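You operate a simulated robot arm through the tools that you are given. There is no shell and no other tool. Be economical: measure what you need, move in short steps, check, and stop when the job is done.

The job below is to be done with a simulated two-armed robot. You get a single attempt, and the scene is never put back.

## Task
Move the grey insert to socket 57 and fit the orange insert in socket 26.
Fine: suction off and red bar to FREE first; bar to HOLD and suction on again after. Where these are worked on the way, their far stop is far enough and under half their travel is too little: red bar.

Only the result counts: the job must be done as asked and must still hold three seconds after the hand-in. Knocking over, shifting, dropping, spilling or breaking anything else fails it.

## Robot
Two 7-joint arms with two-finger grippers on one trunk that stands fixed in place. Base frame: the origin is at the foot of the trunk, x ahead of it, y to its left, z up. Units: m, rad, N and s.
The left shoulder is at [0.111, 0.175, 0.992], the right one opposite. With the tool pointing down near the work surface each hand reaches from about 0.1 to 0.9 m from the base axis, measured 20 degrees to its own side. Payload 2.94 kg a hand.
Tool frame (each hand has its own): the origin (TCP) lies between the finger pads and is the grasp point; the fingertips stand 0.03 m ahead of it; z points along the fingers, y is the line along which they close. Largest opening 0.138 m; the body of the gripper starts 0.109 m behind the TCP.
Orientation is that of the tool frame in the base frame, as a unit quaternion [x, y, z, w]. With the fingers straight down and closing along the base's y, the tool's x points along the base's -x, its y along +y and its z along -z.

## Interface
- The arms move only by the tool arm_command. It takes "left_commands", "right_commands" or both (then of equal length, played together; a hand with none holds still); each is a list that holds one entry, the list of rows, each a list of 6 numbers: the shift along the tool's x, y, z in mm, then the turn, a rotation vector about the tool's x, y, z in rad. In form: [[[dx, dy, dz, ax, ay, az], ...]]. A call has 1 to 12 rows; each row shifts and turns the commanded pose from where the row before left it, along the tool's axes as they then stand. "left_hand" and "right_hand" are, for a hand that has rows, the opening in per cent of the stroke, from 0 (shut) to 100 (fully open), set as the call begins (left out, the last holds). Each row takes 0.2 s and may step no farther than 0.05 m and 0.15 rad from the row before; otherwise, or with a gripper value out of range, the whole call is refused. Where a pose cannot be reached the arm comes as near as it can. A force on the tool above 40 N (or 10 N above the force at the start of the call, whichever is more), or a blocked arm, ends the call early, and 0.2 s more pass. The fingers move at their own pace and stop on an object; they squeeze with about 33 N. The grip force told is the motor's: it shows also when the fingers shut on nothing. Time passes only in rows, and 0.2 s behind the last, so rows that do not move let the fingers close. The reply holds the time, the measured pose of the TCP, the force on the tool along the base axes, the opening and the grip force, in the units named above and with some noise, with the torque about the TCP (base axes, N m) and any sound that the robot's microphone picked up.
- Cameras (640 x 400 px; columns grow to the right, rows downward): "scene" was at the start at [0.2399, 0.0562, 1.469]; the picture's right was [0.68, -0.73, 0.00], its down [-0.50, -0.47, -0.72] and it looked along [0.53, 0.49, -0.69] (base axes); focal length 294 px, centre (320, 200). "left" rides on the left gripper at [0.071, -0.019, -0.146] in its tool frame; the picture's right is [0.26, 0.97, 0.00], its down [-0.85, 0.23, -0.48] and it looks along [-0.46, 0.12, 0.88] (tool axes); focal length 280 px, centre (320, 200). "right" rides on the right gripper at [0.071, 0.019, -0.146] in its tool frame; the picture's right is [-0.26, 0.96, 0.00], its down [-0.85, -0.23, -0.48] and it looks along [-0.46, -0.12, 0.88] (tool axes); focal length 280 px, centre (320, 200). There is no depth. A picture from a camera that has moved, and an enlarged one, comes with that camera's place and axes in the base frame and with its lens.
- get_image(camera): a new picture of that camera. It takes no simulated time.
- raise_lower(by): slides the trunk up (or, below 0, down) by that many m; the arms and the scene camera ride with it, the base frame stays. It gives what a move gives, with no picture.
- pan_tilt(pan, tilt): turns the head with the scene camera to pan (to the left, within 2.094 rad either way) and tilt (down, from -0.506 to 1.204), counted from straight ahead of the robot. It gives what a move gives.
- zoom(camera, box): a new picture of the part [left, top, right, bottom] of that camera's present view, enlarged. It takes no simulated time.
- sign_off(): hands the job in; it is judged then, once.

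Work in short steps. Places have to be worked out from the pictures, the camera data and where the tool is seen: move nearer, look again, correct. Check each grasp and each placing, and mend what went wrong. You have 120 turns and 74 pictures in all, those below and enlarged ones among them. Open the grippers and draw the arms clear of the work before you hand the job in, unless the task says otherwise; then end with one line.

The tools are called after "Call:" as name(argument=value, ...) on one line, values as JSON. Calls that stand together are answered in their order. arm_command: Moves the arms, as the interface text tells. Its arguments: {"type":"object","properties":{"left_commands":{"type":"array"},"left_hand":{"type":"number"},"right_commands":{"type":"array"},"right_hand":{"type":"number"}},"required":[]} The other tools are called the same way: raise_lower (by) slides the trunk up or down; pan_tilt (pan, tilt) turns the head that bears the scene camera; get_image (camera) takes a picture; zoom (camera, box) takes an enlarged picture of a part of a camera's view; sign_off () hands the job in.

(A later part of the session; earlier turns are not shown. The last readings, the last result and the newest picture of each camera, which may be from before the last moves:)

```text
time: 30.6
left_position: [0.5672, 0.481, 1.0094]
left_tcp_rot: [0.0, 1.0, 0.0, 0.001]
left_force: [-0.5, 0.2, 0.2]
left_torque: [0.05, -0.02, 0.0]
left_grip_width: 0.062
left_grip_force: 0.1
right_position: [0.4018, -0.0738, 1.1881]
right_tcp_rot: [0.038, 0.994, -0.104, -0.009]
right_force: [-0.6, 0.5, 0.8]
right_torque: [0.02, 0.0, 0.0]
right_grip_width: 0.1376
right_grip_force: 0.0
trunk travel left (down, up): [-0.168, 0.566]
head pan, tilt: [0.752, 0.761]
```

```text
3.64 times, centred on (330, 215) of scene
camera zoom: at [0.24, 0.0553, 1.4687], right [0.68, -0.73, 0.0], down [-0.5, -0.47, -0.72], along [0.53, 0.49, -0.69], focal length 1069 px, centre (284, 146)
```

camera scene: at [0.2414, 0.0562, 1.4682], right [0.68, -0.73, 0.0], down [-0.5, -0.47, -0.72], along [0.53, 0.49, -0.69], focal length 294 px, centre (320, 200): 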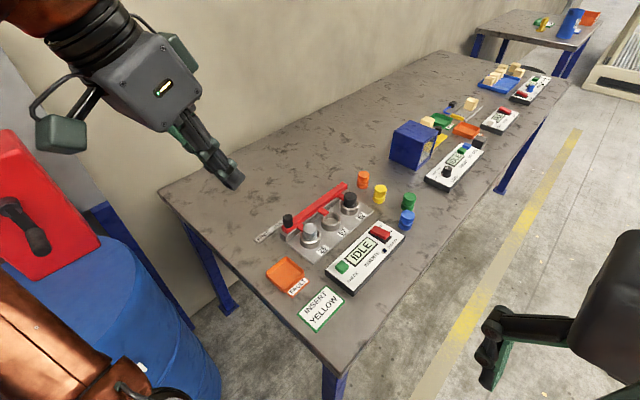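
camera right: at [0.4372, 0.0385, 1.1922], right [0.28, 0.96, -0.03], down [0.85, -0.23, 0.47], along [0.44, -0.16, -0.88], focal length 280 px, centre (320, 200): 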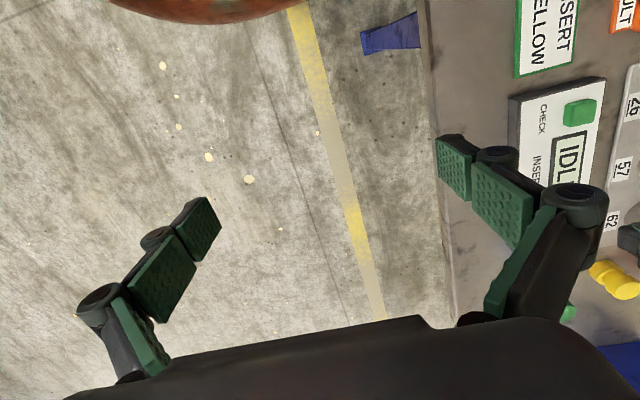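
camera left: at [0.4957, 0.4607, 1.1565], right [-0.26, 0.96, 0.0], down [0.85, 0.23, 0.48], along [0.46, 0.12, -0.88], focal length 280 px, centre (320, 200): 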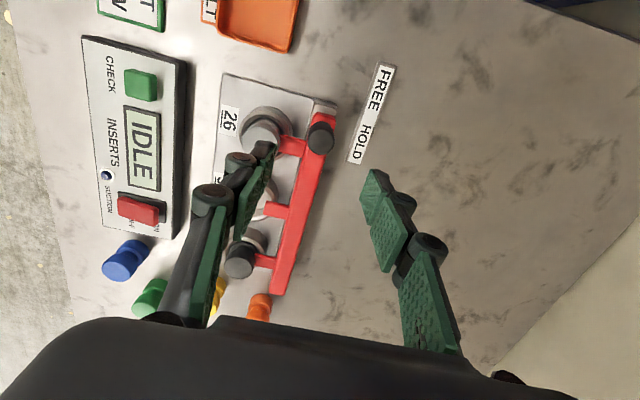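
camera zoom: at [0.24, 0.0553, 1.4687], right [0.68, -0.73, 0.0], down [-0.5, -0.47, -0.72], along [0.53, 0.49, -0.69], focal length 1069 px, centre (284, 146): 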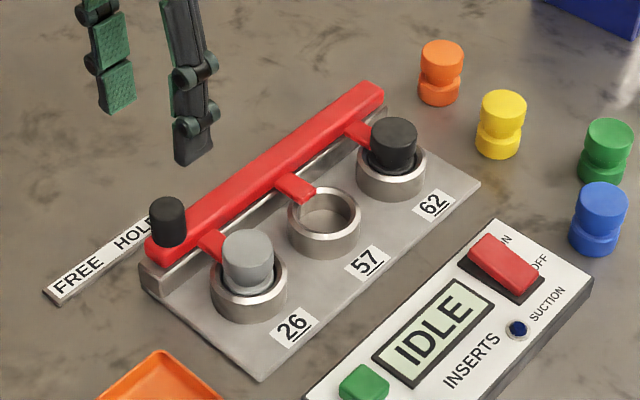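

The hand is right above the knob, measured at (0.567, 0.480) with its top near 0.90. I'll descend to TCP z≈0.905 and then close.

Call:
arm_command(left_commands=[[[0, 0, 30, 0, 0, 0], [0, 0, 30, 0, 0, 0], [0, 0, 30, 0, 0, 0], [0, 0, 12, 0, 0, 0], [0, 0, 0, 0, 0, 0]]])

Call:
get_image(camera="left")

Call:
zoom(camera="scene", box=[250, 180, 350, 260])

```text
time: 31.8
left_position: [0.5672, 0.4803, 0.9058]
left_tcp_rot: [-0.001, 1.0, -0.001, 0.002]
left_force: [0.1, -0.2, 0.2]
left_torque: [0.01, -0.01, 0.06]
left_grip_width: 0.0619
left_grip_force: 0.0
right_position: [0.4017, -0.0723, 1.187]
right_tcp_rot: [0.039, 0.994, -0.103, -0.01]
right_force: [0.4, -0.1, -0.5]
right_torque: [0.02, -0.02, 0.03]
right_grip_width: 0.138
right_grip_force: 0.1
trunk travel left (down, up): [-0.168, 0.566]
head pan, tilt: [0.752, 0.761]
```

```text
40 pictures are left
camera left: at [0.496, 0.4605, 1.0521], right [-0.26, 0.96, 0.0], down [0.85, 0.23, 0.48], along [0.46, 0.12, -0.88], focal length 280 px, centre (320, 200)
```

left: 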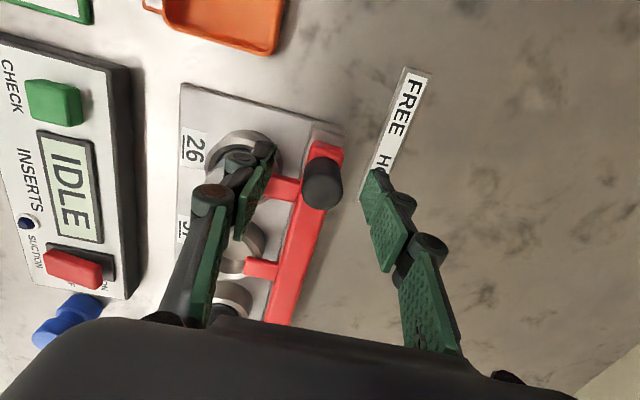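

```text
5.00 times, centred on (300, 220) of scene
camera zoom: at [0.2402, 0.0562, 1.4687], right [0.68, -0.73, 0.0], down [-0.5, -0.47, -0.72], along [0.53, 0.49, -0.69], focal length 1470 px, centre (420, 100)
```

zoom: 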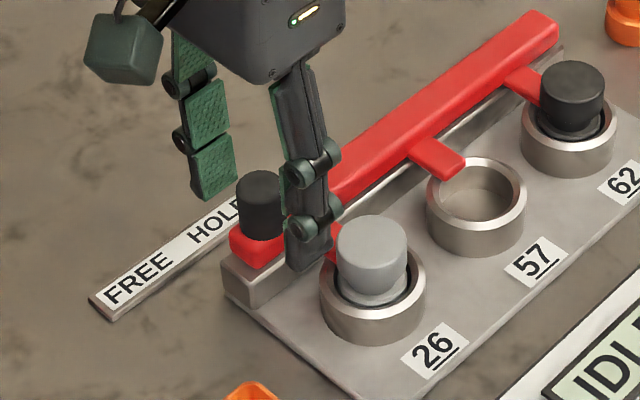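

The fingers straddle the knob, clear of the bar and the grey insert. Closing.

Call:
arm_command(left_commands=[[[0, 0, 0, 0, 0, 0], [0, 0, 0, 0, 0, 0], [0, 0, 0, 0, 0, 0], [0, 0, 0, 0, 0, 0], [0, 0, 0, 0, 0, 0]]], left_hand=0)

```text
time: 33.0
left_position: [0.5669, 0.4821, 0.9039]
left_tcp_rot: [-0.002, 1.0, -0.001, 0.002]
left_force: [-0.2, 15.0, 3.7]
left_torque: [0.49, 0.07, 0.13]
left_grip_width: 0.0253
left_grip_force: 44.3
right_position: [0.4015, -0.0709, 1.1869]
right_tcp_rot: [0.038, 0.994, -0.104, -0.009]
right_force: [-0.4, 0.8, 0.1]
right_torque: [-0.03, -0.01, -0.01]
right_grip_width: 0.1377
right_grip_force: 0.0
trunk travel left (down, up): [-0.168, 0.566]
head pan, tilt: [0.752, 0.761]
```

The knob is gripped (25 mm). Pulling toward −x, with a small +y shift to relieve the side force.

Call:
arm_command(left_commands=[[[5, 2, 0, 0, 0, 0], [8, 1, 0, 0, 0, 0], [8, 0, 0, 0, 0, 0], [8, 0, 0, 0, 0, 0], [8, 0, 0, 0, 0, 0], [8, 0, 0, 0, 0, 0]]])

Call:
zoom(camera="scene", box=[240, 170, 380, 270])

```text
time: 34.4
left_position: [0.525, 0.4822, 0.9036]
left_tcp_rot: [0.0, 1.0, -0.001, 0.002]
left_force: [14.2, -0.1, -15.9]
left_torque: [0.04, -1.42, 0.1]
left_grip_width: 0.0255
left_grip_force: 45.1
right_position: [0.4027, -0.0729, 1.1866]
right_tcp_rot: [0.038, 0.994, -0.104, -0.011]
right_force: [-0.2, -0.6, 0.5]
right_torque: [0.1, -0.05, 0.01]
right_grip_width: 0.138
right_grip_force: 0.2
trunk travel left (down, up): [-0.168, 0.566]
head pan, tilt: [0.752, 0.761]
```

```text
4.00 times, centred on (310, 220) of scene
camera zoom: at [0.2431, 0.0561, 1.468], right [0.68, -0.73, 0.0], down [-0.51, -0.47, -0.72], along [0.53, 0.49, -0.69], focal length 1176 px, centre (360, 120)
```

zoom: 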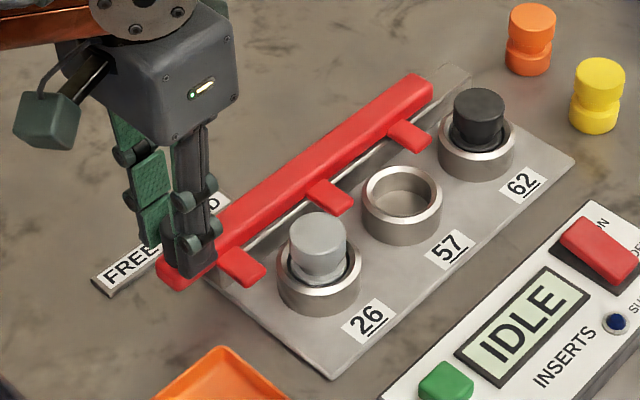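

The bar moved about 42 mm and its prongs are clear of the inserts. I'll push a little more to be sure it's at the stop.

Call:
arm_command(left_commands=[[[4, 0, 0, 0, 0, 0], [4, 0, 0, 0, 0, 0]]])

```text
time: 35.0
left_position: [0.5237, 0.4834, 0.9047]
left_tcp_rot: [-0.001, 1.0, -0.002, 0.002]
left_force: [14.6, -1.7, -1.7]
left_torque: [0.1, -1.05, 0.15]
left_grip_width: 0.0251
left_grip_force: 45.1
right_position: [0.4107, -0.072, 1.1865]
right_tcp_rot: [0.037, 0.994, -0.103, -0.012]
right_force: [0.4, -0.1, -0.8]
right_torque: [-0.01, -0.05, 0.0]
right_grip_width: 0.1378
right_grip_force: 0.1
trunk travel left (down, up): [-0.168, 0.566]
head pan, tilt: [0.752, 0.761]
```

The bar is at its FREE stop (knob x≈0.524). I'll relax, release, lift, and hover over the grey insert.

Call:
arm_command(left_commands=[[[-7, 0, 0, 0, 0, 0], [0, 0, 0, 0, 0, 0], [0, 0, 0, 0, 0, 0], [0, 0, 0, 0, 0, 0], [0, 0, -40, 0, 0, 0], [0, 0, -40, 0, 0, 0], [-35, -31, -20, 0, 0, 0], [-34, -31, 0, 0, 0, 0], [0, 0, 0, 0, 0, 0]]], left_hand=42)

Call:
get_image(camera="left")

Call:
zoom(camera="scene", box=[240, 170, 380, 270])

```text
refused: row 7 steps farther than a row can; nothing moved
```

```text
37 pictures are left
camera left: at [0.4533, 0.4634, 1.0518], right [-0.27, 0.96, -0.01], down [0.85, 0.24, 0.48], along [0.46, 0.12, -0.88], focal length 280 px, centre (320, 200)
```

left: 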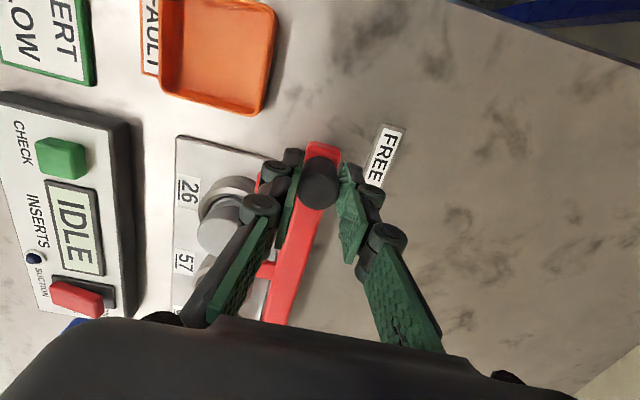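

```text
4.00 times, centred on (310, 220) of scene
camera zoom: at [0.264, 0.0571, 1.4669], right [0.68, -0.73, -0.01], down [-0.52, -0.47, -0.72], along [0.52, 0.49, -0.7], focal length 1176 px, centre (360, 120)
```

zoom: 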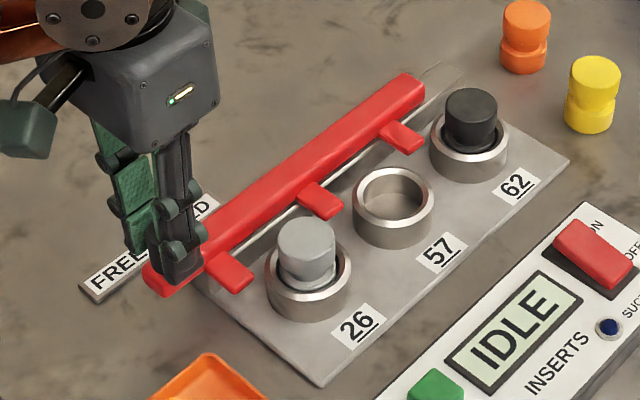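

One row was slightly too long, so I'll resend with smaller steps.

Call:
arm_command(left_commands=[[[-7, 0, 0, 0, 0, 0], [0, 0, 0, 0, 0, 0], [0, 0, 0, 0, 0, 0], [0, 0, 0, 0, 0, 0], [0, 0, -40, 0, 0, 0], [0, 0, -40, 0, 0, 0], [-25, -21, -20, 0, 0, 0], [-24, -21, 0, 0, 0, 0], [-25, -21, 0, 0, 0, 0], [0, 0, 0, 0, 0, 0]]], left_hand=42)

Call:
get_image(camera="left")

Call:
zoom(camera="scene", box=[240, 170, 380, 270])

```text
time: 37.2
left_position: [0.5934, 0.4218, 1.0043]
left_tcp_rot: [0.0, 1.0, -0.001, 0.001]
left_force: [0.4, -0.4, 1.2]
left_torque: [-0.05, -0.01, 0.03]
left_grip_width: 0.0583
left_grip_force: 0.0
right_position: [0.4013, -0.0711, 1.188]
right_tcp_rot: [0.037, 0.994, -0.105, -0.009]
right_force: [-0.4, 0.5, 0.5]
right_torque: [-0.01, -0.03, 0.0]
right_grip_width: 0.1381
right_grip_force: 0.0
trunk travel left (down, up): [-0.168, 0.566]
head pan, tilt: [0.752, 0.761]
```

```text
35 pictures are left
camera left: at [0.522, 0.4017, 1.151], right [-0.26, 0.96, 0.0], down [0.85, 0.23, 0.48], along [0.46, 0.12, -0.88], focal length 280 px, centre (320, 200)
```

left: 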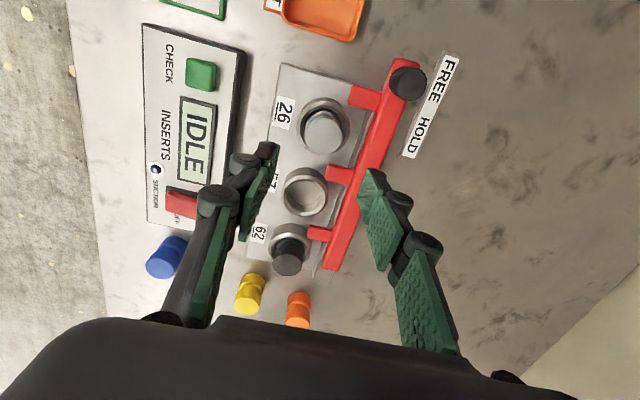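

```text
4.00 times, centred on (310, 220) of scene
camera zoom: at [0.2396, 0.0571, 1.4688], right [0.68, -0.73, 0.0], down [-0.5, -0.47, -0.72], along [0.53, 0.49, -0.69], focal length 1176 px, centre (360, 120)
```

zoom: 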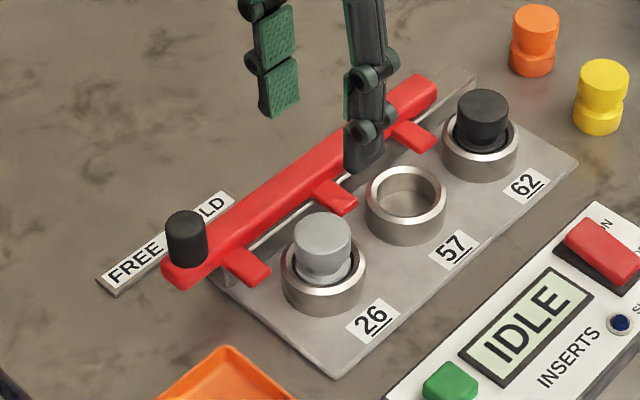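

The grey insert's centre is about (0.592, 0.422) with its top near z≈0.882. The prongs are clear, so I'll descend until the tips reach about 0.862 and close.

Call:
arm_command(left_commands=[[[0, 0, 40, 0, 0, 0], [0, 0, 40, 0, 0, 0], [0, 0, 20, 0, 0, 0], [0, 0, 11, 0, 0, 0], [0, 0, 0, 0, 0, 0]]])

Call:
zoom(camera="scene", box=[270, 190, 370, 260])

Call:
zoom(camera="left", box=[220, 80, 420, 260])

```text
time: 38.4
left_position: [0.595, 0.4191, 0.8944]
left_tcp_rot: [-0.001, 1.0, -0.001, 0.002]
left_force: [0.9, -0.4, 0.7]
left_torque: [-0.01, 0.02, -0.03]
left_grip_width: 0.058
left_grip_force: 0.0
right_position: [0.4014, -0.0728, 1.1874]
right_tcp_rot: [0.039, 0.994, -0.104, -0.009]
right_force: [0.1, 0.2, 0.5]
right_torque: [-0.03, 0.03, 0.02]
right_grip_width: 0.1381
right_grip_force: 0.1
trunk travel left (down, up): [-0.168, 0.566]
head pan, tilt: [0.752, 0.761]
```

```text
5.71 times, centred on (320, 225) of scene
camera zoom: at [0.2399, 0.0561, 1.4687], right [0.68, -0.73, 0.0], down [-0.5, -0.47, -0.72], along [0.53, 0.49, -0.69], focal length 1680 px, centre (320, 57)
```

zoom: 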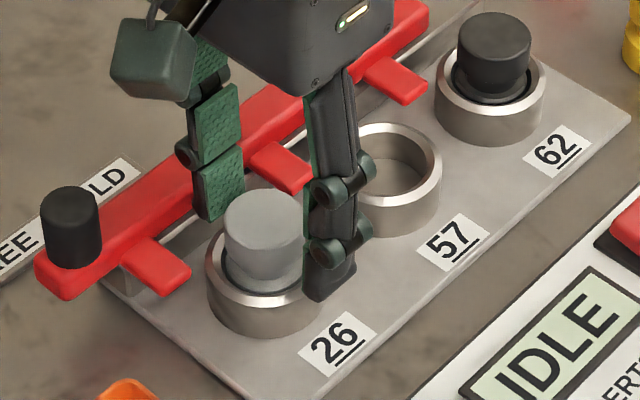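

```text
2.22 times, centred on (320, 170) of left
camera zoom: at [0.5239, 0.3997, 1.042], right [-0.26, 0.96, 0.0], down [0.85, 0.23, 0.48], along [0.46, 0.12, -0.88], focal length 623 px, centre (320, 267)
```

zoom: 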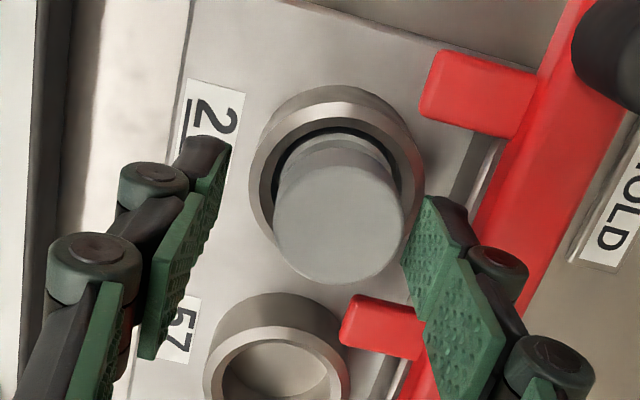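

The insert's top centre reads (0.5935, 0.4225). I'll nudge 3 mm in y and close.

Call:
arm_command(left_commands=[[[1, 3, 2, 0, 0, 0], [0, 0, 0, 0, 0, 0], [0, 0, 0, 0, 0, 0], [0, 0, 0, 0, 0, 0], [0, 0, 0, 0, 0, 0]]], left_hand=0)

```text
time: 39.6
left_position: [0.5938, 0.4222, 0.8938]
left_tcp_rot: [0.0, 1.0, -0.001, 0.002]
left_force: [1.0, 2.4, 2.3]
left_torque: [0.09, -0.05, -0.03]
left_grip_width: 0.0364
left_grip_force: 32.2
right_position: [0.4019, -0.0726, 1.1877]
right_tcp_rot: [0.037, 0.994, -0.103, -0.009]
right_force: [0.1, 0.1, -0.5]
right_torque: [0.0, -0.01, 0.03]
right_grip_width: 0.1383
right_grip_force: 0.1
trunk travel left (down, up): [-0.168, 0.566]
head pan, tilt: [0.752, 0.761]
```

The grey insert is gripped at 36 mm. A vertical tool won't reach socket 57, so I'll release it in the socket, tilt the hand 0.45 rad outward about the TCP and regrip. The insert then stays upright while the hand gains reach.

Call:
arm_command(left_commands=[[[0, 0, 0, 0, 0, 0], [0, 0, 0, 0, 0, 0], [0, 0, 0, 0, 0, 0], [0, 0, 0, 0, -0.15, 0], [0, 0, 0, 0, -0.15, 0], [0, 0, 0, 0, -0.15, 0], [0, 0, 0, 0, 0, 0]]], left_hand=40)

Call:
zoom(camera="scene", box=[270, 180, 370, 260])

```text
time: 41.2
left_position: [0.5933, 0.4212, 0.8938]
left_tcp_rot: [0.0, 0.974, 0.0, 0.226]
left_force: [-0.1, -0.2, 0.2]
left_torque: [0.05, 0.01, 0.0]
left_grip_width: 0.0554
left_grip_force: 0.1
right_position: [0.4014, -0.0741, 1.1876]
right_tcp_rot: [0.039, 0.994, -0.103, -0.009]
right_force: [-1.3, -0.3, 0.4]
right_torque: [0.08, 0.0, 0.01]
right_grip_width: 0.138
right_grip_force: 0.1
trunk travel left (down, up): [-0.168, 0.566]
head pan, tilt: [0.752, 0.761]
```

```text
5.00 times, centred on (320, 220) of scene
camera zoom: at [0.2397, 0.0545, 1.4688], right [0.68, -0.73, 0.0], down [-0.5, -0.47, -0.72], along [0.53, 0.49, -0.69], focal length 1470 px, centre (320, 100)
```

zoom: 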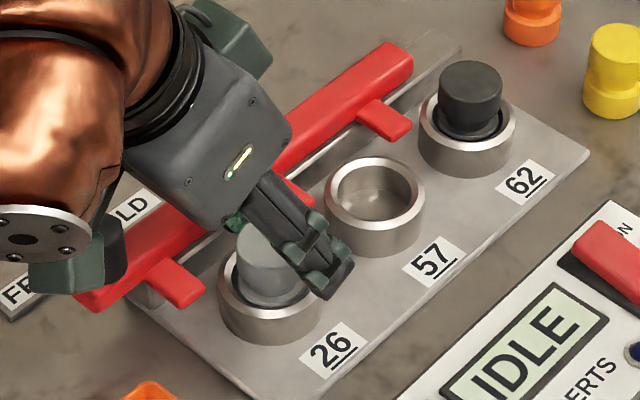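

The tilt went cleanly. I'll nudge so the pads centre on the insert and close.

Call:
arm_command(left_commands=[[[6.2, 1, 1.4, 0, 0, 0], [0, 0, 0, 0, 0, 0], [0, 0, 0, 0, 0, 0], [0, 0, 0, 0, 0, 0], [0, 0, 0, 0, 0, 0]]], left_hand=0)

```text
time: 42.4
left_position: [0.5892, 0.4245, 0.8902]
left_tcp_rot: [0.0, 0.975, 0.0, 0.224]
left_force: [-0.2, 0.1, 2.3]
left_torque: [-0.03, 0.0, -0.03]
left_grip_width: 0.0364
left_grip_force: 33.3
right_position: [0.4022, -0.0734, 1.1873]
right_tcp_rot: [0.039, 0.994, -0.103, -0.009]
right_force: [-0.4, -0.7, -0.4]
right_torque: [-0.01, -0.04, 0.01]
right_grip_width: 0.1382
right_grip_force: 0.0
trunk travel left (down, up): [-0.168, 0.566]
head pan, tilt: [0.752, 0.761]
```

Gripped at 36 mm again. Lifting 50 mm straight up.

Call:
arm_command(left_commands=[[[-4.35, 0, -9, 0, 0, 0], [-6.5, 0, -13.5, 0, 0, 0], [-6.5, 0, -13.5, 0, 0, 0], [-4.35, 0, -9, 0, 0, 0], [0, 0, 0, 0, 0, 0]]])

Call:
zoom(camera="scene", box=[270, 170, 380, 260])

```text
time: 43.6
left_position: [0.5894, 0.4238, 0.94]
left_tcp_rot: [-0.001, 0.975, -0.001, 0.224]
left_force: [-0.2, -0.4, -0.6]
left_torque: [0.0, 0.0, -0.02]
left_grip_width: 0.0365
left_grip_force: 33.1
right_position: [0.4026, -0.0731, 1.1879]
right_tcp_rot: [0.039, 0.994, -0.104, -0.009]
right_force: [0.1, -1.3, 0.2]
right_torque: [-0.02, 0.03, 0.01]
right_grip_width: 0.138
right_grip_force: 0.0
trunk travel left (down, up): [-0.168, 0.566]
head pan, tilt: [0.752, 0.761]
```

```text
4.44 times, centred on (325, 215) of scene
camera zoom: at [0.2403, 0.0565, 1.4686], right [0.68, -0.73, 0.0], down [-0.5, -0.47, -0.72], along [0.53, 0.49, -0.69], focal length 1306 px, centre (298, 133)
```

zoom: 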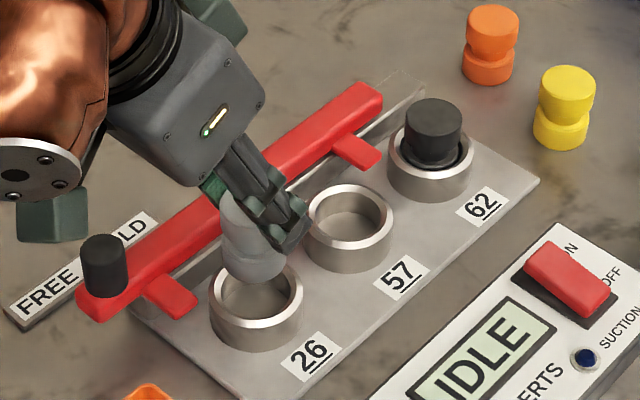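

The insert is out. It may be leaning in the grip, so I'll check closely.

Call:
zoom(camera="scene", box=[300, 190, 350, 250])

Call:
zoom(camera="left", box=[220, 80, 420, 280])

```text
6.67 times, centred on (325, 220) of scene
camera zoom: at [0.2403, 0.0565, 1.4686], right [0.68, -0.73, 0.0], down [-0.5, -0.47, -0.72], along [0.53, 0.49, -0.69], focal length 1960 px, centre (287, 67)
```

zoom: 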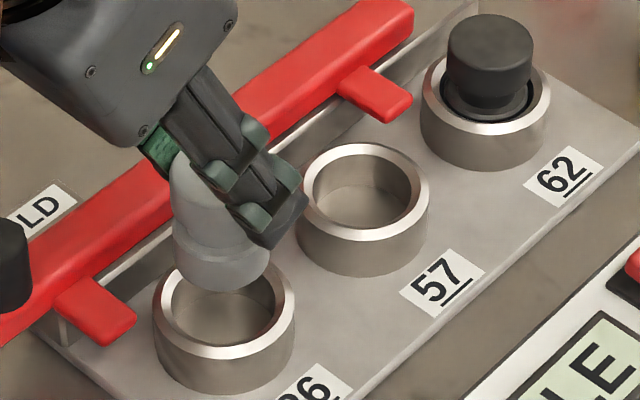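

```text
2.00 times, centred on (320, 180) of left
camera zoom: at [0.4624, 0.4042, 1.0412], right [-0.24, 0.96, -0.12], down [0.56, 0.23, 0.8], along [0.8, 0.12, -0.59], focal length 561 px, centre (320, 240)
```

zoom: 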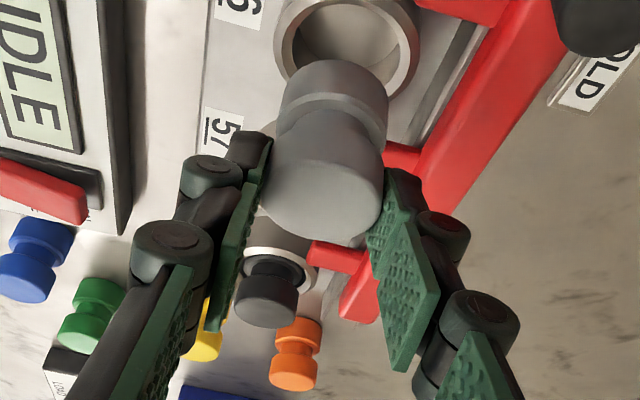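

The insert hangs upright. Moving +83 mm in x to above socket 57.

Call:
arm_command(left_commands=[[[-18.67, 0, 9.06, 0, 0, 0], [-18.67, 0, 9.06, 0, 0, 0], [-18.67, 0, 9.06, 0, 0, 0], [-18.67, 0, 9.06, 0, 0, 0], [0, 0, 0, 0, 0, 0]]])

Call:
zoom(camera="scene", box=[290, 170, 380, 250])

Call:
zoom(camera="left", box=[220, 80, 420, 280])

```text
time: 44.8
left_position: [0.6728, 0.4238, 0.9394]
left_tcp_rot: [-0.001, 0.975, 0.0, 0.224]
left_force: [-1.0, 0.0, 0.7]
left_torque: [0.0, -0.03, -0.02]
left_grip_width: 0.036
left_grip_force: 32.9
right_position: [0.4018, -0.0727, 1.1867]
right_tcp_rot: [0.038, 0.994, -0.104, -0.009]
right_force: [0.2, -0.3, -0.1]
right_torque: [-0.02, -0.03, 0.01]
right_grip_width: 0.1383
right_grip_force: 0.2
trunk travel left (down, up): [-0.168, 0.566]
head pan, tilt: [0.752, 0.761]
```

```text
5.00 times, centred on (335, 210) of scene
camera zoom: at [0.2399, 0.0564, 1.4687], right [0.68, -0.73, 0.0], down [-0.5, -0.47, -0.72], along [0.53, 0.49, -0.69], focal length 1470 px, centre (245, 150)
```

zoom: 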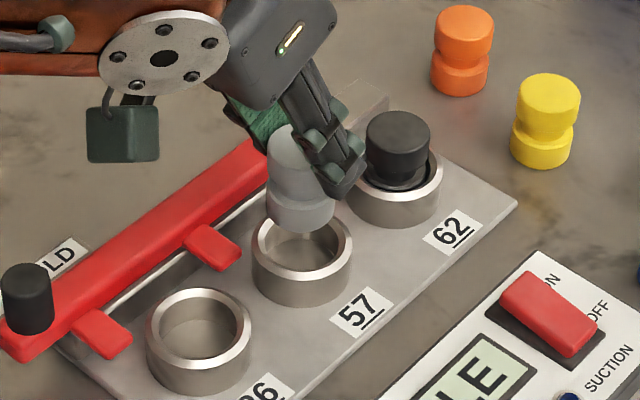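

```text
2.00 times, centred on (320, 180) of left
camera zoom: at [0.5456, 0.405, 1.0409], right [-0.24, 0.96, -0.12], down [0.55, 0.23, 0.8], along [0.8, 0.12, -0.59], focal length 561 px, centre (320, 240)
```

zoom: 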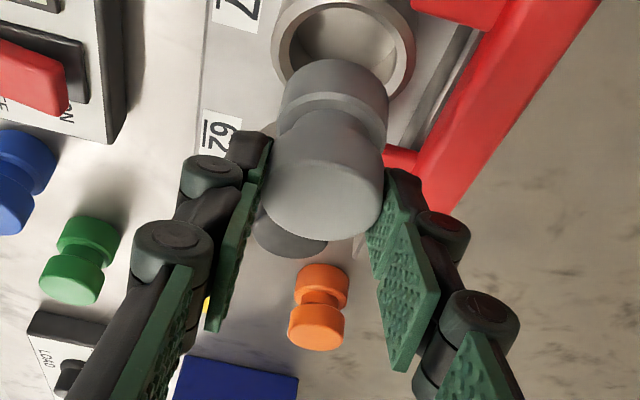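

The ring sits in the same place relative to the insert as it did over socket 26. Lowering 35 mm.

Call:
arm_command(left_commands=[[[4.37, 0, 9, 0, 0, 0], [4.37, 0, 9, 0, 0, 0], [3.5, 0, 7.2, 0, 0, 0], [3.06, 0, 6.3, 0, 0, 0], [0, 0, 0, 0, 0, 0]]])

Call:
zoom(camera="scene", box=[290, 170, 380, 250])

```text
time: 46.0
left_position: [0.6718, 0.4232, 0.9087]
left_tcp_rot: [0.001, 0.974, 0.0, 0.228]
left_force: [5.1, 6.9, 23.8]
left_torque: [0.23, -0.11, -0.01]
left_grip_width: 0.0364
left_grip_force: 33.2
right_position: [0.4003, -0.0738, 1.1884]
right_tcp_rot: [0.037, 0.994, -0.103, -0.008]
right_force: [0.6, -0.3, 0.2]
right_torque: [-0.03, 0.0, 0.02]
right_grip_width: 0.138
right_grip_force: 0.1
trunk travel left (down, up): [-0.168, 0.566]
head pan, tilt: [0.752, 0.761]
```

```text
5.00 times, centred on (335, 210) of scene
camera zoom: at [0.2382, 0.0555, 1.4693], right [0.68, -0.73, 0.0], down [-0.5, -0.47, -0.72], along [0.53, 0.5, -0.69], focal length 1470 px, centre (245, 150)
```

zoom: 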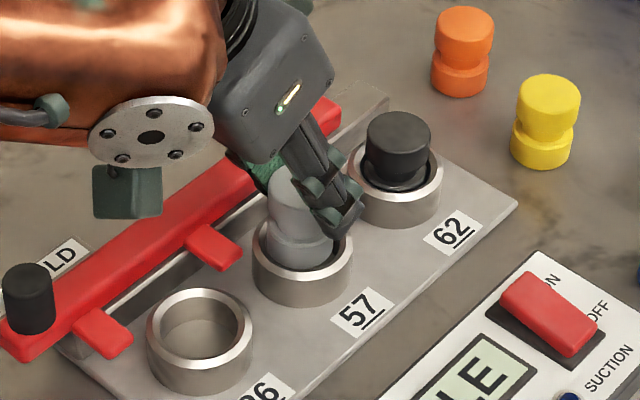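

It landed on the rim 18 mm high. The torque suggests contact on the −x/−y side, so I'll ease up, shift +2.5 mm x and +1 mm y, and lower again.

Call:
arm_command(left_commands=[[[-2.6, 0, -5.4, 0, 0, 0], [-2.25, 1, 1.1, 0, 0, 0], [2.2, 0, 4.5, 0, 0, 0], [2.2, 0, 4.5, 0, 0, 0], [2.2, 0, 4.5, 0, 0, 0]]])

```text
time: 47.2
left_position: [0.6738, 0.4243, 0.9008]
left_tcp_rot: [0.001, 0.974, -0.001, 0.228]
left_force: [2.6, 5.5, 31.7]
left_torque: [-0.05, 0.13, 0.02]
left_grip_width: 0.0361
left_grip_force: 33.2
right_position: [0.3998, -0.0735, 1.1891]
right_tcp_rot: [0.038, 0.994, -0.104, -0.008]
right_force: [0.5, -0.5, -0.9]
right_torque: [0.01, -0.04, 0.03]
right_grip_width: 0.138
right_grip_force: 0.1
trunk travel left (down, up): [-0.168, 0.566]
head pan, tilt: [0.752, 0.761]
```

It dropped 8 mm, with contact still on the −x/−y side. Another small shift the same way.

Call:
arm_command(left_commands=[[[-1.3, 0, -2.7, 0, 0, 0], [-1.4, 1.5, 0.7, 0, 0, 0], [1.75, 0, 3.6, 0, 0, 0], [1.75, 0, 3.6, 0, 0, 0], [0, 0, 0, 0, 0, 0]]])

Call:
zoom(camera="scene", box=[310, 185, 370, 239])

```text
time: 48.2
left_position: [0.6769, 0.4257, 0.8923]
left_tcp_rot: [-0.001, 0.974, -0.001, 0.227]
left_force: [0.6, -1.1, -0.3]
left_torque: [-0.08, -0.04, -0.01]
left_grip_width: 0.0361
left_grip_force: 33.0
right_position: [0.4057, -0.0714, 1.1863]
right_tcp_rot: [0.038, 0.994, -0.104, -0.011]
right_force: [0.2, 0.3, 0.0]
right_torque: [-0.03, 0.11, -0.03]
right_grip_width: 0.1381
right_grip_force: 0.0
trunk travel left (down, up): [-0.168, 0.566]
head pan, tilt: [0.752, 0.761]
stopped in row 4 (left hand): the force on the tool passed its limit at 44 N (the readings are from after the stop); the commanded pose is now the measured one
```

```text
7.41 times, centred on (340, 212) of scene
camera zoom: at [0.2429, 0.0576, 1.4672], right [0.68, -0.73, 0.0], down [-0.5, -0.47, -0.72], along [0.53, 0.49, -0.69], focal length 2178 px, centre (172, 111)
```

zoom: 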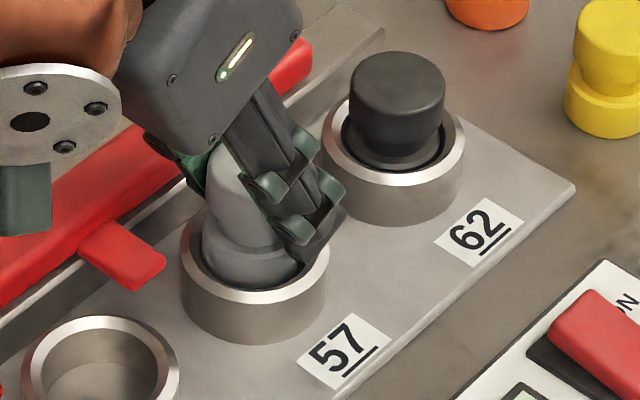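

z is now 0.892, about the seated height. I'll release, draw back along the tool axis, and check.

Call:
arm_command(left_commands=[[[0, 0, 0, 0, 0, 0], [0, 0, 0, 0, 0, 0], [0, 0, 0, 0, 0, 0], [0, 0, -25, 0, 0, 0], [0, 0, -35, 0, 0, 0], [0, 0, -35, 0, 0, 0], [0, 0, 0, 0, 0, 0]]], left_hand=45)

Call:
zoom(camera="scene", box=[300, 180, 380, 250])

Call:
get_image(camera="left")

```text
time: 49.8
left_position: [0.6319, 0.4265, 0.9805]
left_tcp_rot: [-0.001, 0.973, 0.0, 0.229]
left_force: [-0.3, -0.3, -0.7]
left_torque: [0.02, 0.0, 0.03]
left_grip_width: 0.0622
left_grip_force: 0.0
right_position: [0.4018, -0.0726, 1.1859]
right_tcp_rot: [0.039, 0.994, -0.104, -0.009]
right_force: [0.0, 0.3, 0.3]
right_torque: [0.03, 0.02, -0.03]
right_grip_width: 0.138
right_grip_force: 0.0
trunk travel left (down, up): [-0.168, 0.566]
head pan, tilt: [0.752, 0.761]
```

```text
5.71 times, centred on (340, 215) of scene
camera zoom: at [0.2407, 0.0564, 1.4685], right [0.68, -0.73, 0.0], down [-0.5, -0.47, -0.72], along [0.53, 0.49, -0.69], focal length 1680 px, centre (206, 114)
```

zoom: 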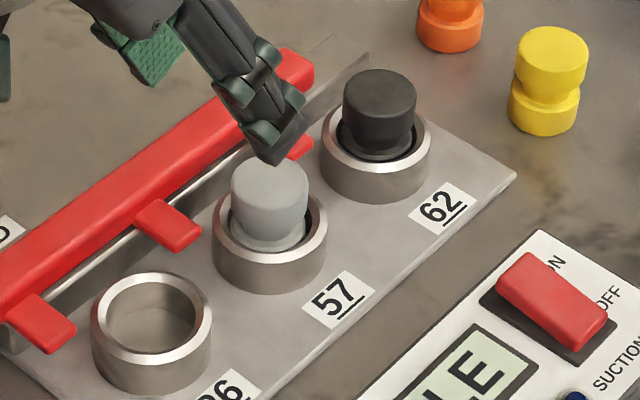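

```text
22 pictures are left
camera left: at [0.504, 0.4067, 1.0809], right [-0.23, 0.97, -0.12], down [0.55, 0.23, 0.8], along [0.8, 0.12, -0.58], focal length 280 px, centre (320, 200)
```

left: 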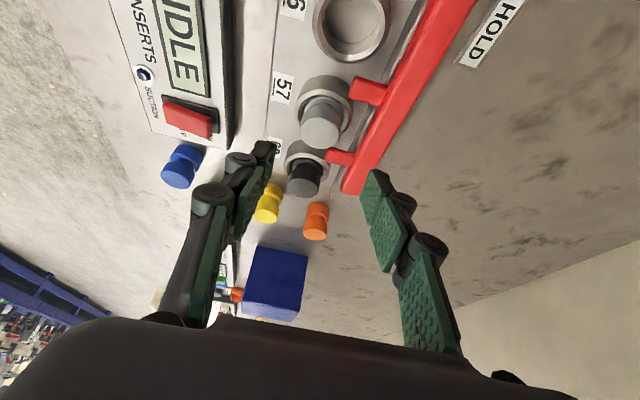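

The grey insert is seated upright in 57. The orange insert is at about (0.886, 0.461). First I'll tuck the right arm back to unload the trunk, while testing how far the left hand gets at this tilt.

Call:
arm_command(left_commands=[[[-27, 5, 13, 0, 0, 0], [-27, 5, 13, 0, 0, 0], [-27, 5, 13, 0, 0, 0], [-27, 5, 13, 0, 0, 0], [-27, 5, 13, 0, 0, 0], [-27, 5, 13, 0, 0, 0]]], right_commands=[[[20, -20, 0, 0, 0, 0], [20, -20, 0, 0, 0, 0], [0, -20, 0, 0, 0, 0], [0, -20, 0, 0, 0, 0], [0, -20, 0, 0, 0, 0], [0, -20, 0, 0, 0, 0]]])

```text
time: 51.2
left_position: [0.8156, 0.4577, 0.9817]
left_tcp_rot: [0.0, 0.974, 0.0, 0.227]
left_force: [0.8, -0.1, 1.2]
left_torque: [-0.01, -0.02, 0.03]
left_grip_width: 0.0621
left_grip_force: 0.0
right_position: [0.3603, -0.1681, 1.1757]
right_tcp_rot: [0.038, 0.994, -0.102, -0.011]
right_force: [0.2, 0.5, -0.3]
right_torque: [-0.03, 0.02, -0.01]
right_grip_width: 0.1379
right_grip_force: 0.1
right hand out of reach, approached as far as the arm can: row 3, 4, 5, 6
trunk travel left (down, up): [-0.168, 0.566]
head pan, tilt: [0.752, 0.761]
```

The left hand reaches x=0.816 at this tilt with no limit reported. I'll continue to just above the orange insert and look.

Call:
arm_command(left_commands=[[[-12.1, 1, 17, 0, 0, 0], [-12.1, 1, 17, 0, 0, 0], [-12.1, 1, 17, 0, 0, 0], [0, 0, 0, 0, 0, 0]]])

Call:
get_image(camera="left")

Call:
zoom(camera="scene", box=[320, 130, 430, 230])

```text
time: 52.2
left_position: [0.8388, 0.4632, 0.9703]
left_tcp_rot: [0.004, 0.973, -0.002, 0.23]
left_force: [-0.2, 0.4, 0.0]
left_torque: [-0.02, -0.03, 0.01]
left_grip_width: 0.0622
left_grip_force: 0.0
left hand out of reach, approached as far as the arm can: row 2, 3
right_position: [0.3578, -0.1683, 1.178]
right_tcp_rot: [0.037, 0.994, -0.102, -0.009]
right_force: [-0.4, -0.5, -0.5]
right_torque: [-0.01, -0.01, 0.0]
right_grip_width: 0.1382
right_grip_force: 0.1
trunk travel left (down, up): [-0.168, 0.566]
head pan, tilt: [0.752, 0.761]
```

```text
21 pictures are left
camera left: at [0.7098, 0.4446, 1.0704], right [-0.23, 0.97, -0.12], down [0.55, 0.23, 0.81], along [0.8, 0.12, -0.58], focal length 280 px, centre (320, 200)
```

left: 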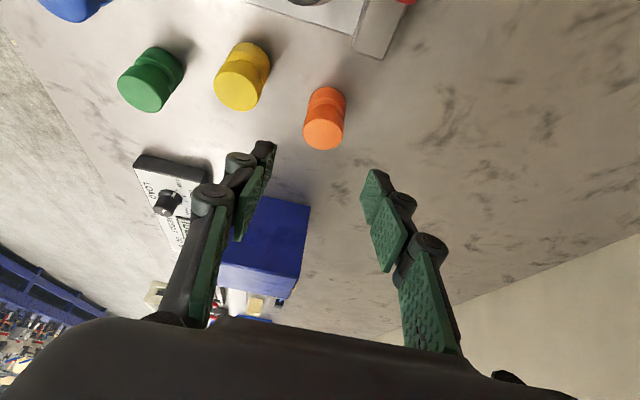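

```text
4.00 times, centred on (375, 180) of scene
camera zoom: at [0.2402, 0.0566, 1.4686], right [0.68, -0.73, 0.0], down [-0.5, -0.47, -0.72], along [0.53, 0.49, -0.69], focal length 1176 px, centre (100, 280)
```

zoom: 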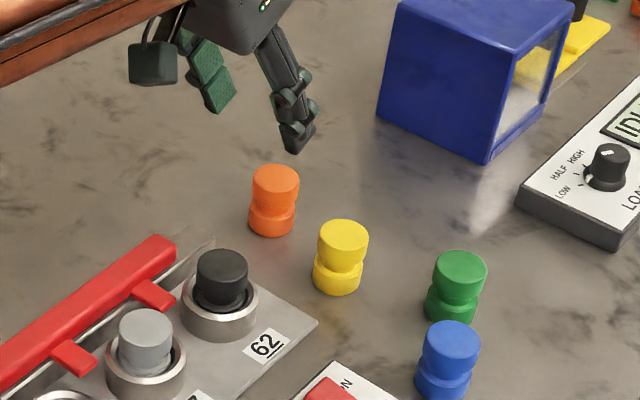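

Orange is at about (0.887, 0.4645), top z≈0.866. Advancing along the tool axis lands right on it, so I'll go 80 mm and check.

Call:
arm_command(left_commands=[[[0, 1, 20, 0, 0, 0], [0, 0, 20, 0, 0, 0], [0, 0, 20, 0, 0, 0], [0, 0, 20, 0, 0, 0], [0, 0, 0, 0, 0, 0]]])

```text
time: 53.4
left_position: [0.8464, 0.4715, 0.9117]
left_tcp_rot: [0.001, 0.973, -0.001, 0.231]
left_force: [-0.9, -0.9, -0.7]
left_torque: [0.0, -0.02, 0.0]
left_grip_width: 0.062
left_grip_force: 0.0
left hand out of reach, approached as far as the arm can: row 1, 2, 3, 4
right_position: [0.358, -0.1693, 1.1777]
right_tcp_rot: [0.038, 0.994, -0.103, -0.009]
right_force: [-0.7, 0.2, -0.1]
right_torque: [-0.01, 0.0, -0.01]
right_grip_width: 0.1381
right_grip_force: 0.0
trunk travel left (down, up): [-0.168, 0.566]
head pan, tilt: [0.752, 0.761]
```

Limited at x≈0.846. I'll add 0.2 rad of tilt, correct y by −7 mm, then advance along the tool axis.

Call:
arm_command(left_commands=[[[0, 0, 0, 0, -0.1, 0], [0, -7, 0, 0, -0.1, 0], [1, 0, 10, 0, 0, 0], [1, 0, 15, 0, 0, 0], [0, 0, 0, 0, 0, 0]]])

Call:
get_image(camera="left")

Call:
zoom(camera="scene", box=[330, 140, 410, 210])

```text
time: 54.6
left_position: [0.8587, 0.4647, 0.8914]
left_tcp_rot: [0.001, 0.946, -0.002, 0.325]
left_force: [-0.5, 0.7, 0.8]
left_torque: [-0.01, 0.04, 0.0]
left_grip_width: 0.0622
left_grip_force: 0.1
right_position: [0.3581, -0.1693, 1.1767]
right_tcp_rot: [0.038, 0.994, -0.102, -0.009]
right_force: [-0.7, 0.0, 0.3]
right_torque: [0.03, -0.01, -0.02]
right_grip_width: 0.1381
right_grip_force: 0.1
trunk travel left (down, up): [-0.168, 0.566]
head pan, tilt: [0.752, 0.761]
```

```text
19 pictures are left
camera left: at [0.7145, 0.4447, 0.9632], right [-0.21, 0.97, -0.16], down [0.38, 0.23, 0.9], along [0.9, 0.12, -0.41], focal length 280 px, centre (320, 200)
```

left: 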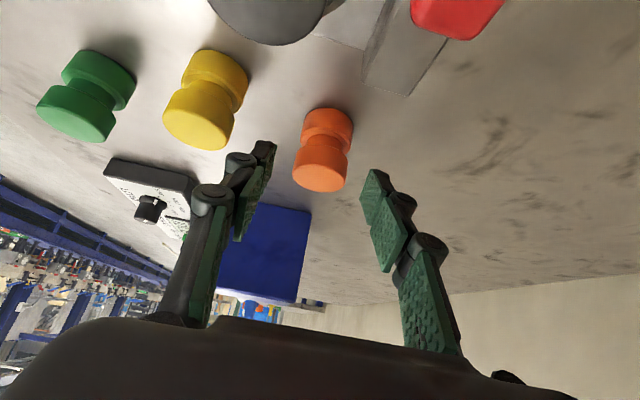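

```text
5.71 times, centred on (370, 175) of scene
camera zoom: at [0.2399, 0.0563, 1.4687], right [0.68, -0.73, 0.0], down [-0.5, -0.47, -0.72], along [0.53, 0.49, -0.69], focal length 1680 px, centre (34, 343)
```

zoom: 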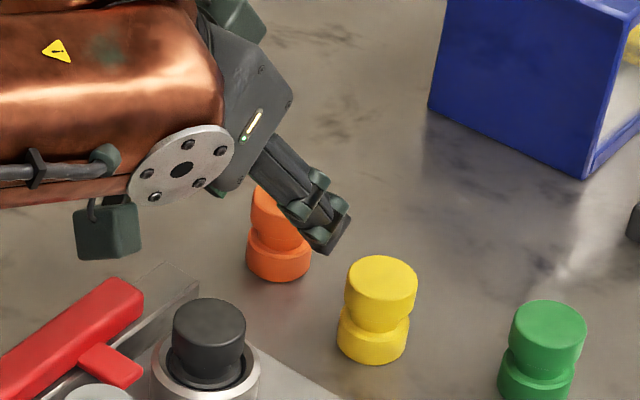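

Orange is centred between the fingers at about (0.889, 0.465). Advancing the last 32 mm, then closing.

Call:
arm_command(left_commands=[[[0, 0, 12, 0, 0, 0], [0, 0, 12, 0, 0, 0], [0, 0, 9, 0, 0, 0], [0, 0, 0, 0, 0, 0]]])

Call:
zoom(camera="left", box=[220, 80, 420, 260])

```text
time: 55.6
left_position: [0.8813, 0.4635, 0.8654]
left_tcp_rot: [0.0, 0.946, -0.001, 0.325]
left_force: [-0.4, 0.2, 0.6]
left_torque: [0.01, 0.0, -0.01]
left_grip_width: 0.0621
left_grip_force: 0.1
right_position: [0.3594, -0.1686, 1.1762]
right_tcp_rot: [0.038, 0.994, -0.103, -0.009]
right_force: [0.7, 0.3, 0.6]
right_torque: [-0.01, 0.03, -0.02]
right_grip_width: 0.1379
right_grip_force: 0.0
trunk travel left (down, up): [-0.168, 0.566]
head pan, tilt: [0.752, 0.761]
```

```text
2.22 times, centred on (320, 170) of left
camera zoom: at [0.7354, 0.4447, 0.938], right [-0.21, 0.96, -0.16], down [0.38, 0.23, 0.9], along [0.9, 0.12, -0.41], focal length 623 px, centre (320, 267)
```

zoom: 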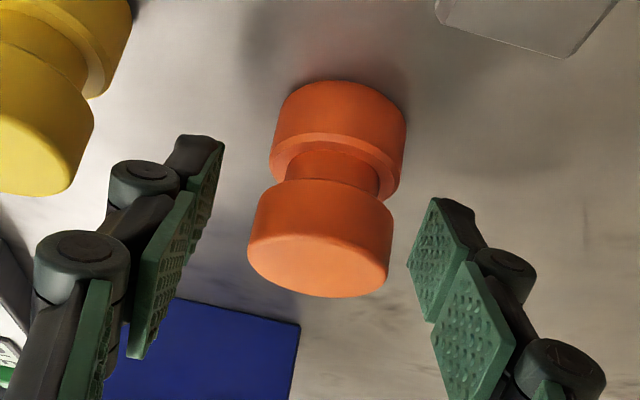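

The upper disc lies between the tip pads. Closing.

Call:
arm_command(left_commands=[[[0, 1, 0, 0, 0, 0], [0, 0, 0, 0, 0, 0], [0, 0, 0, 0, 0, 0], [0, 0, 0, 0, 0, 0], [0, 0, 0, 0, 0, 0]]], left_hand=0)

Call:
zoom(camera="left", box=[220, 80, 420, 260])

```text
time: 56.8
left_position: [0.8806, 0.465, 0.8644]
left_tcp_rot: [0.0, 0.946, 0.001, 0.325]
left_force: [-0.7, -0.3, 0.0]
left_torque: [-0.03, -0.01, 0.04]
left_grip_width: 0.0364
left_grip_force: 33.2
right_position: [0.3595, -0.1689, 1.1767]
right_tcp_rot: [0.038, 0.994, -0.103, -0.01]
right_force: [0.1, -0.2, 0.1]
right_torque: [-0.01, -0.02, 0.02]
right_grip_width: 0.1381
right_grip_force: 0.0
trunk travel left (down, up): [-0.168, 0.566]
head pan, tilt: [0.752, 0.761]
```

```text
2.22 times, centred on (320, 170) of left
camera zoom: at [0.7354, 0.4453, 0.9372], right [-0.21, 0.97, -0.16], down [0.38, 0.23, 0.9], along [0.9, 0.12, -0.41], focal length 623 px, centre (320, 267)
```

zoom: 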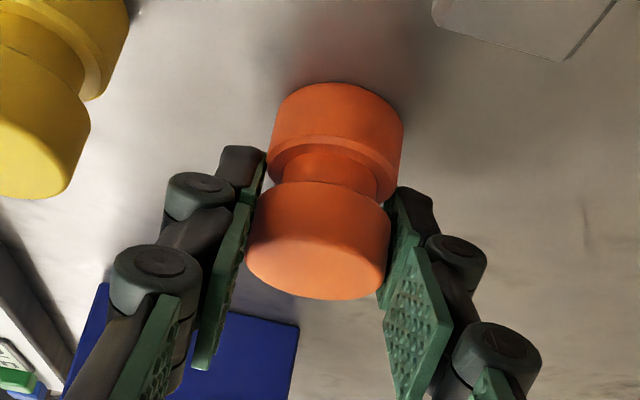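

Orange is gripped at 36 mm. I'll lift vertically 40 mm, then diagonally up and back.

Call:
arm_command(left_commands=[[[-6.1, 0, -7.9, 0, 0, 0], [-9.2, 0, -11.8, 0, 0, 0], [-9.2, 0, -11.8, 0, 0, 0], [3.5, 0, -28.1, 0, 0, 0], [3.5, 0, -28.1, 0, 0, 0], [3.5, 0, -28.1, 0, 0, 0], [0, 0, 0, 0, 0, 0]]])

Call:
zoom(camera="scene", box=[290, 120, 430, 240])

```text
time: 58.4
left_position: [0.8205, 0.4667, 0.9638]
left_tcp_rot: [0.0, 0.946, 0.0, 0.324]
left_force: [0.5, 0.4, -0.4]
left_torque: [-0.02, -0.02, 0.04]
left_grip_width: 0.0359
left_grip_force: 33.3
right_position: [0.3596, -0.1686, 1.1761]
right_tcp_rot: [0.037, 0.994, -0.102, -0.01]
right_force: [0.8, -0.6, 0.3]
right_torque: [-0.02, -0.01, 0.03]
right_grip_width: 0.138
right_grip_force: 0.1
trunk travel left (down, up): [-0.168, 0.566]
head pan, tilt: [0.752, 0.761]
```

```text
3.33 times, centred on (360, 180) of scene
camera zoom: at [0.2411, 0.0563, 1.4683], right [0.68, -0.73, 0.0], down [-0.5, -0.47, -0.72], along [0.53, 0.49, -0.69], focal length 980 px, centre (187, 267)
```

zoom: 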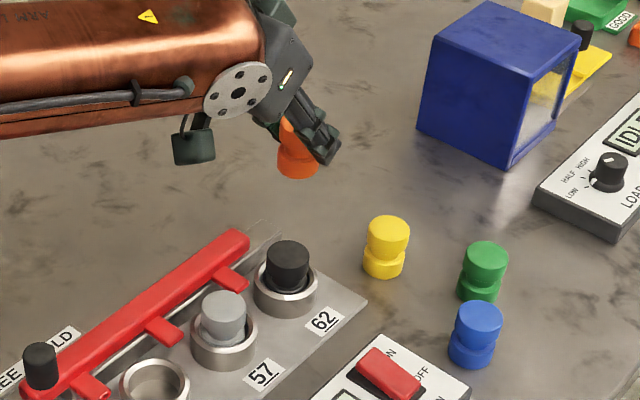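

Orange is held upright and clear. Carrying it back over socket 26: −231 mm x, −42 mm y at constant height.

Call:
arm_command(left_commands=[[[30.4, -7, -23.7, 0, 0, 0], [30.4, -7, -23.7, 0, 0, 0], [30.4, -7, -23.7, 0, 0, 0], [30.4, -7, -23.7, 0, 0, 0], [30.4, -7, -23.7, 0, 0, 0], [30.4, -7, -23.7, 0, 0, 0], [0, 0, 0, 0, 0, 0]]])

Call:
zoom(camera="scene", box=[260, 170, 360, 260])

Call:
zoom(camera="left", box=[220, 40, 420, 260])

```text
time: 60.0
left_position: [0.5877, 0.4247, 0.9644]
left_tcp_rot: [0.0, 0.946, 0.0, 0.325]
left_force: [0.4, -0.7, -0.7]
left_torque: [0.01, 0.01, -0.02]
left_grip_width: 0.0359
left_grip_force: 33.2
right_position: [0.357, -0.1703, 1.177]
right_tcp_rot: [0.039, 0.994, -0.103, -0.01]
right_force: [0.3, 0.3, 0.1]
right_torque: [-0.03, -0.02, -0.03]
right_grip_width: 0.1379
right_grip_force: 0.0
trunk travel left (down, up): [-0.168, 0.566]
head pan, tilt: [0.752, 0.761]
```

```text
4.44 times, centred on (310, 215) of scene
camera zoom: at [0.2402, 0.056, 1.4686], right [0.68, -0.73, 0.0], down [-0.5, -0.47, -0.72], along [0.53, 0.49, -0.69], focal length 1306 px, centre (364, 133)
```

zoom: 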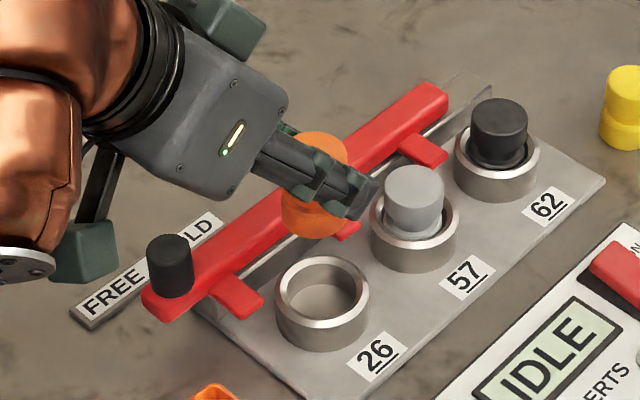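

```text
1.82 times, centred on (320, 150) of left
camera zoom: at [0.4426, 0.4055, 1.0357], right [-0.21, 0.97, -0.16], down [0.38, 0.23, 0.9], along [0.9, 0.12, -0.41], focal length 510 px, centre (320, 291)
```

zoom: 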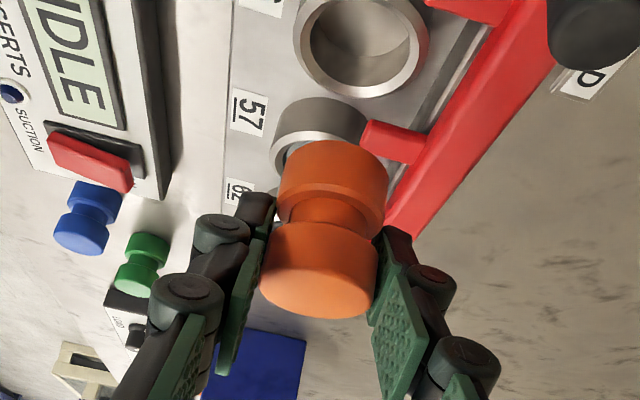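

The alignment looks right. Lowering 60 mm to just above the rim.

Call:
arm_command(left_commands=[[[9.2, 0, 11.8, 0, 0, 0], [9.2, 0, 11.8, 0, 0, 0], [9.2, 0, 11.8, 0, 0, 0], [7.4, 0, 9.5, 0, 0, 0], [0, 0, 0, 0, 0, 0]]])

Call:
zoom(camera="scene", box=[280, 200, 350, 256])

```text
time: 61.2
left_position: [0.5894, 0.425, 0.9086]
left_tcp_rot: [0.001, 0.946, -0.001, 0.324]
left_force: [-0.3, 0.1, -0.4]
left_torque: [0.01, 0.02, 0.07]
left_grip_width: 0.0363
left_grip_force: 33.6
right_position: [0.3578, -0.1677, 1.1766]
right_tcp_rot: [0.038, 0.994, -0.103, -0.009]
right_force: [0.6, -0.1, 0.3]
right_torque: [0.01, -0.02, 0.01]
right_grip_width: 0.1378
right_grip_force: 0.1
trunk travel left (down, up): [-0.168, 0.566]
head pan, tilt: [0.752, 0.761]
```

```text
7.14 times, centred on (315, 228) of scene
camera zoom: at [0.24, 0.0562, 1.4687], right [0.68, -0.73, 0.0], down [-0.5, -0.47, -0.72], along [0.53, 0.49, -0.69], focal length 2100 px, centre (356, 0)
```

zoom: 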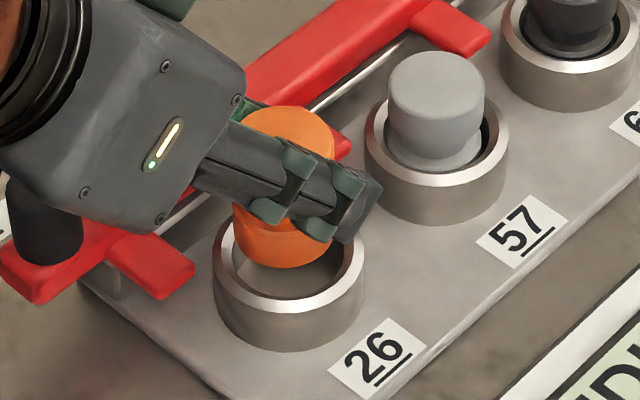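

The insert looks about 2 mm left of centre in the ring. Shifting +2.5 mm x and lowering gently.

Call:
arm_command(left_commands=[[[-2, 0, 1.5, 0, 0, 0], [3.1, 0, 3.9, 0, 0, 0], [3.1, 0, 3.9, 0, 0, 0], [3.1, 0, 3.9, 0, 0, 0], [0, 0, 0, 0, 0, 0]]])

```text
time: 62.4
left_position: [0.5903, 0.4245, 0.8934]
left_tcp_rot: [0.001, 0.946, -0.001, 0.324]
left_force: [0.1, 0.5, -0.2]
left_torque: [-0.02, 0.01, -0.03]
left_grip_width: 0.0361
left_grip_force: 32.9
right_position: [0.3588, -0.1696, 1.1768]
right_tcp_rot: [0.038, 0.994, -0.102, -0.009]
right_force: [-0.2, 0.0, 0.3]
right_torque: [-0.01, 0.01, -0.01]
right_grip_width: 0.1378
right_grip_force: 0.0
trunk travel left (down, up): [-0.168, 0.566]
head pan, tilt: [0.752, 0.761]
```

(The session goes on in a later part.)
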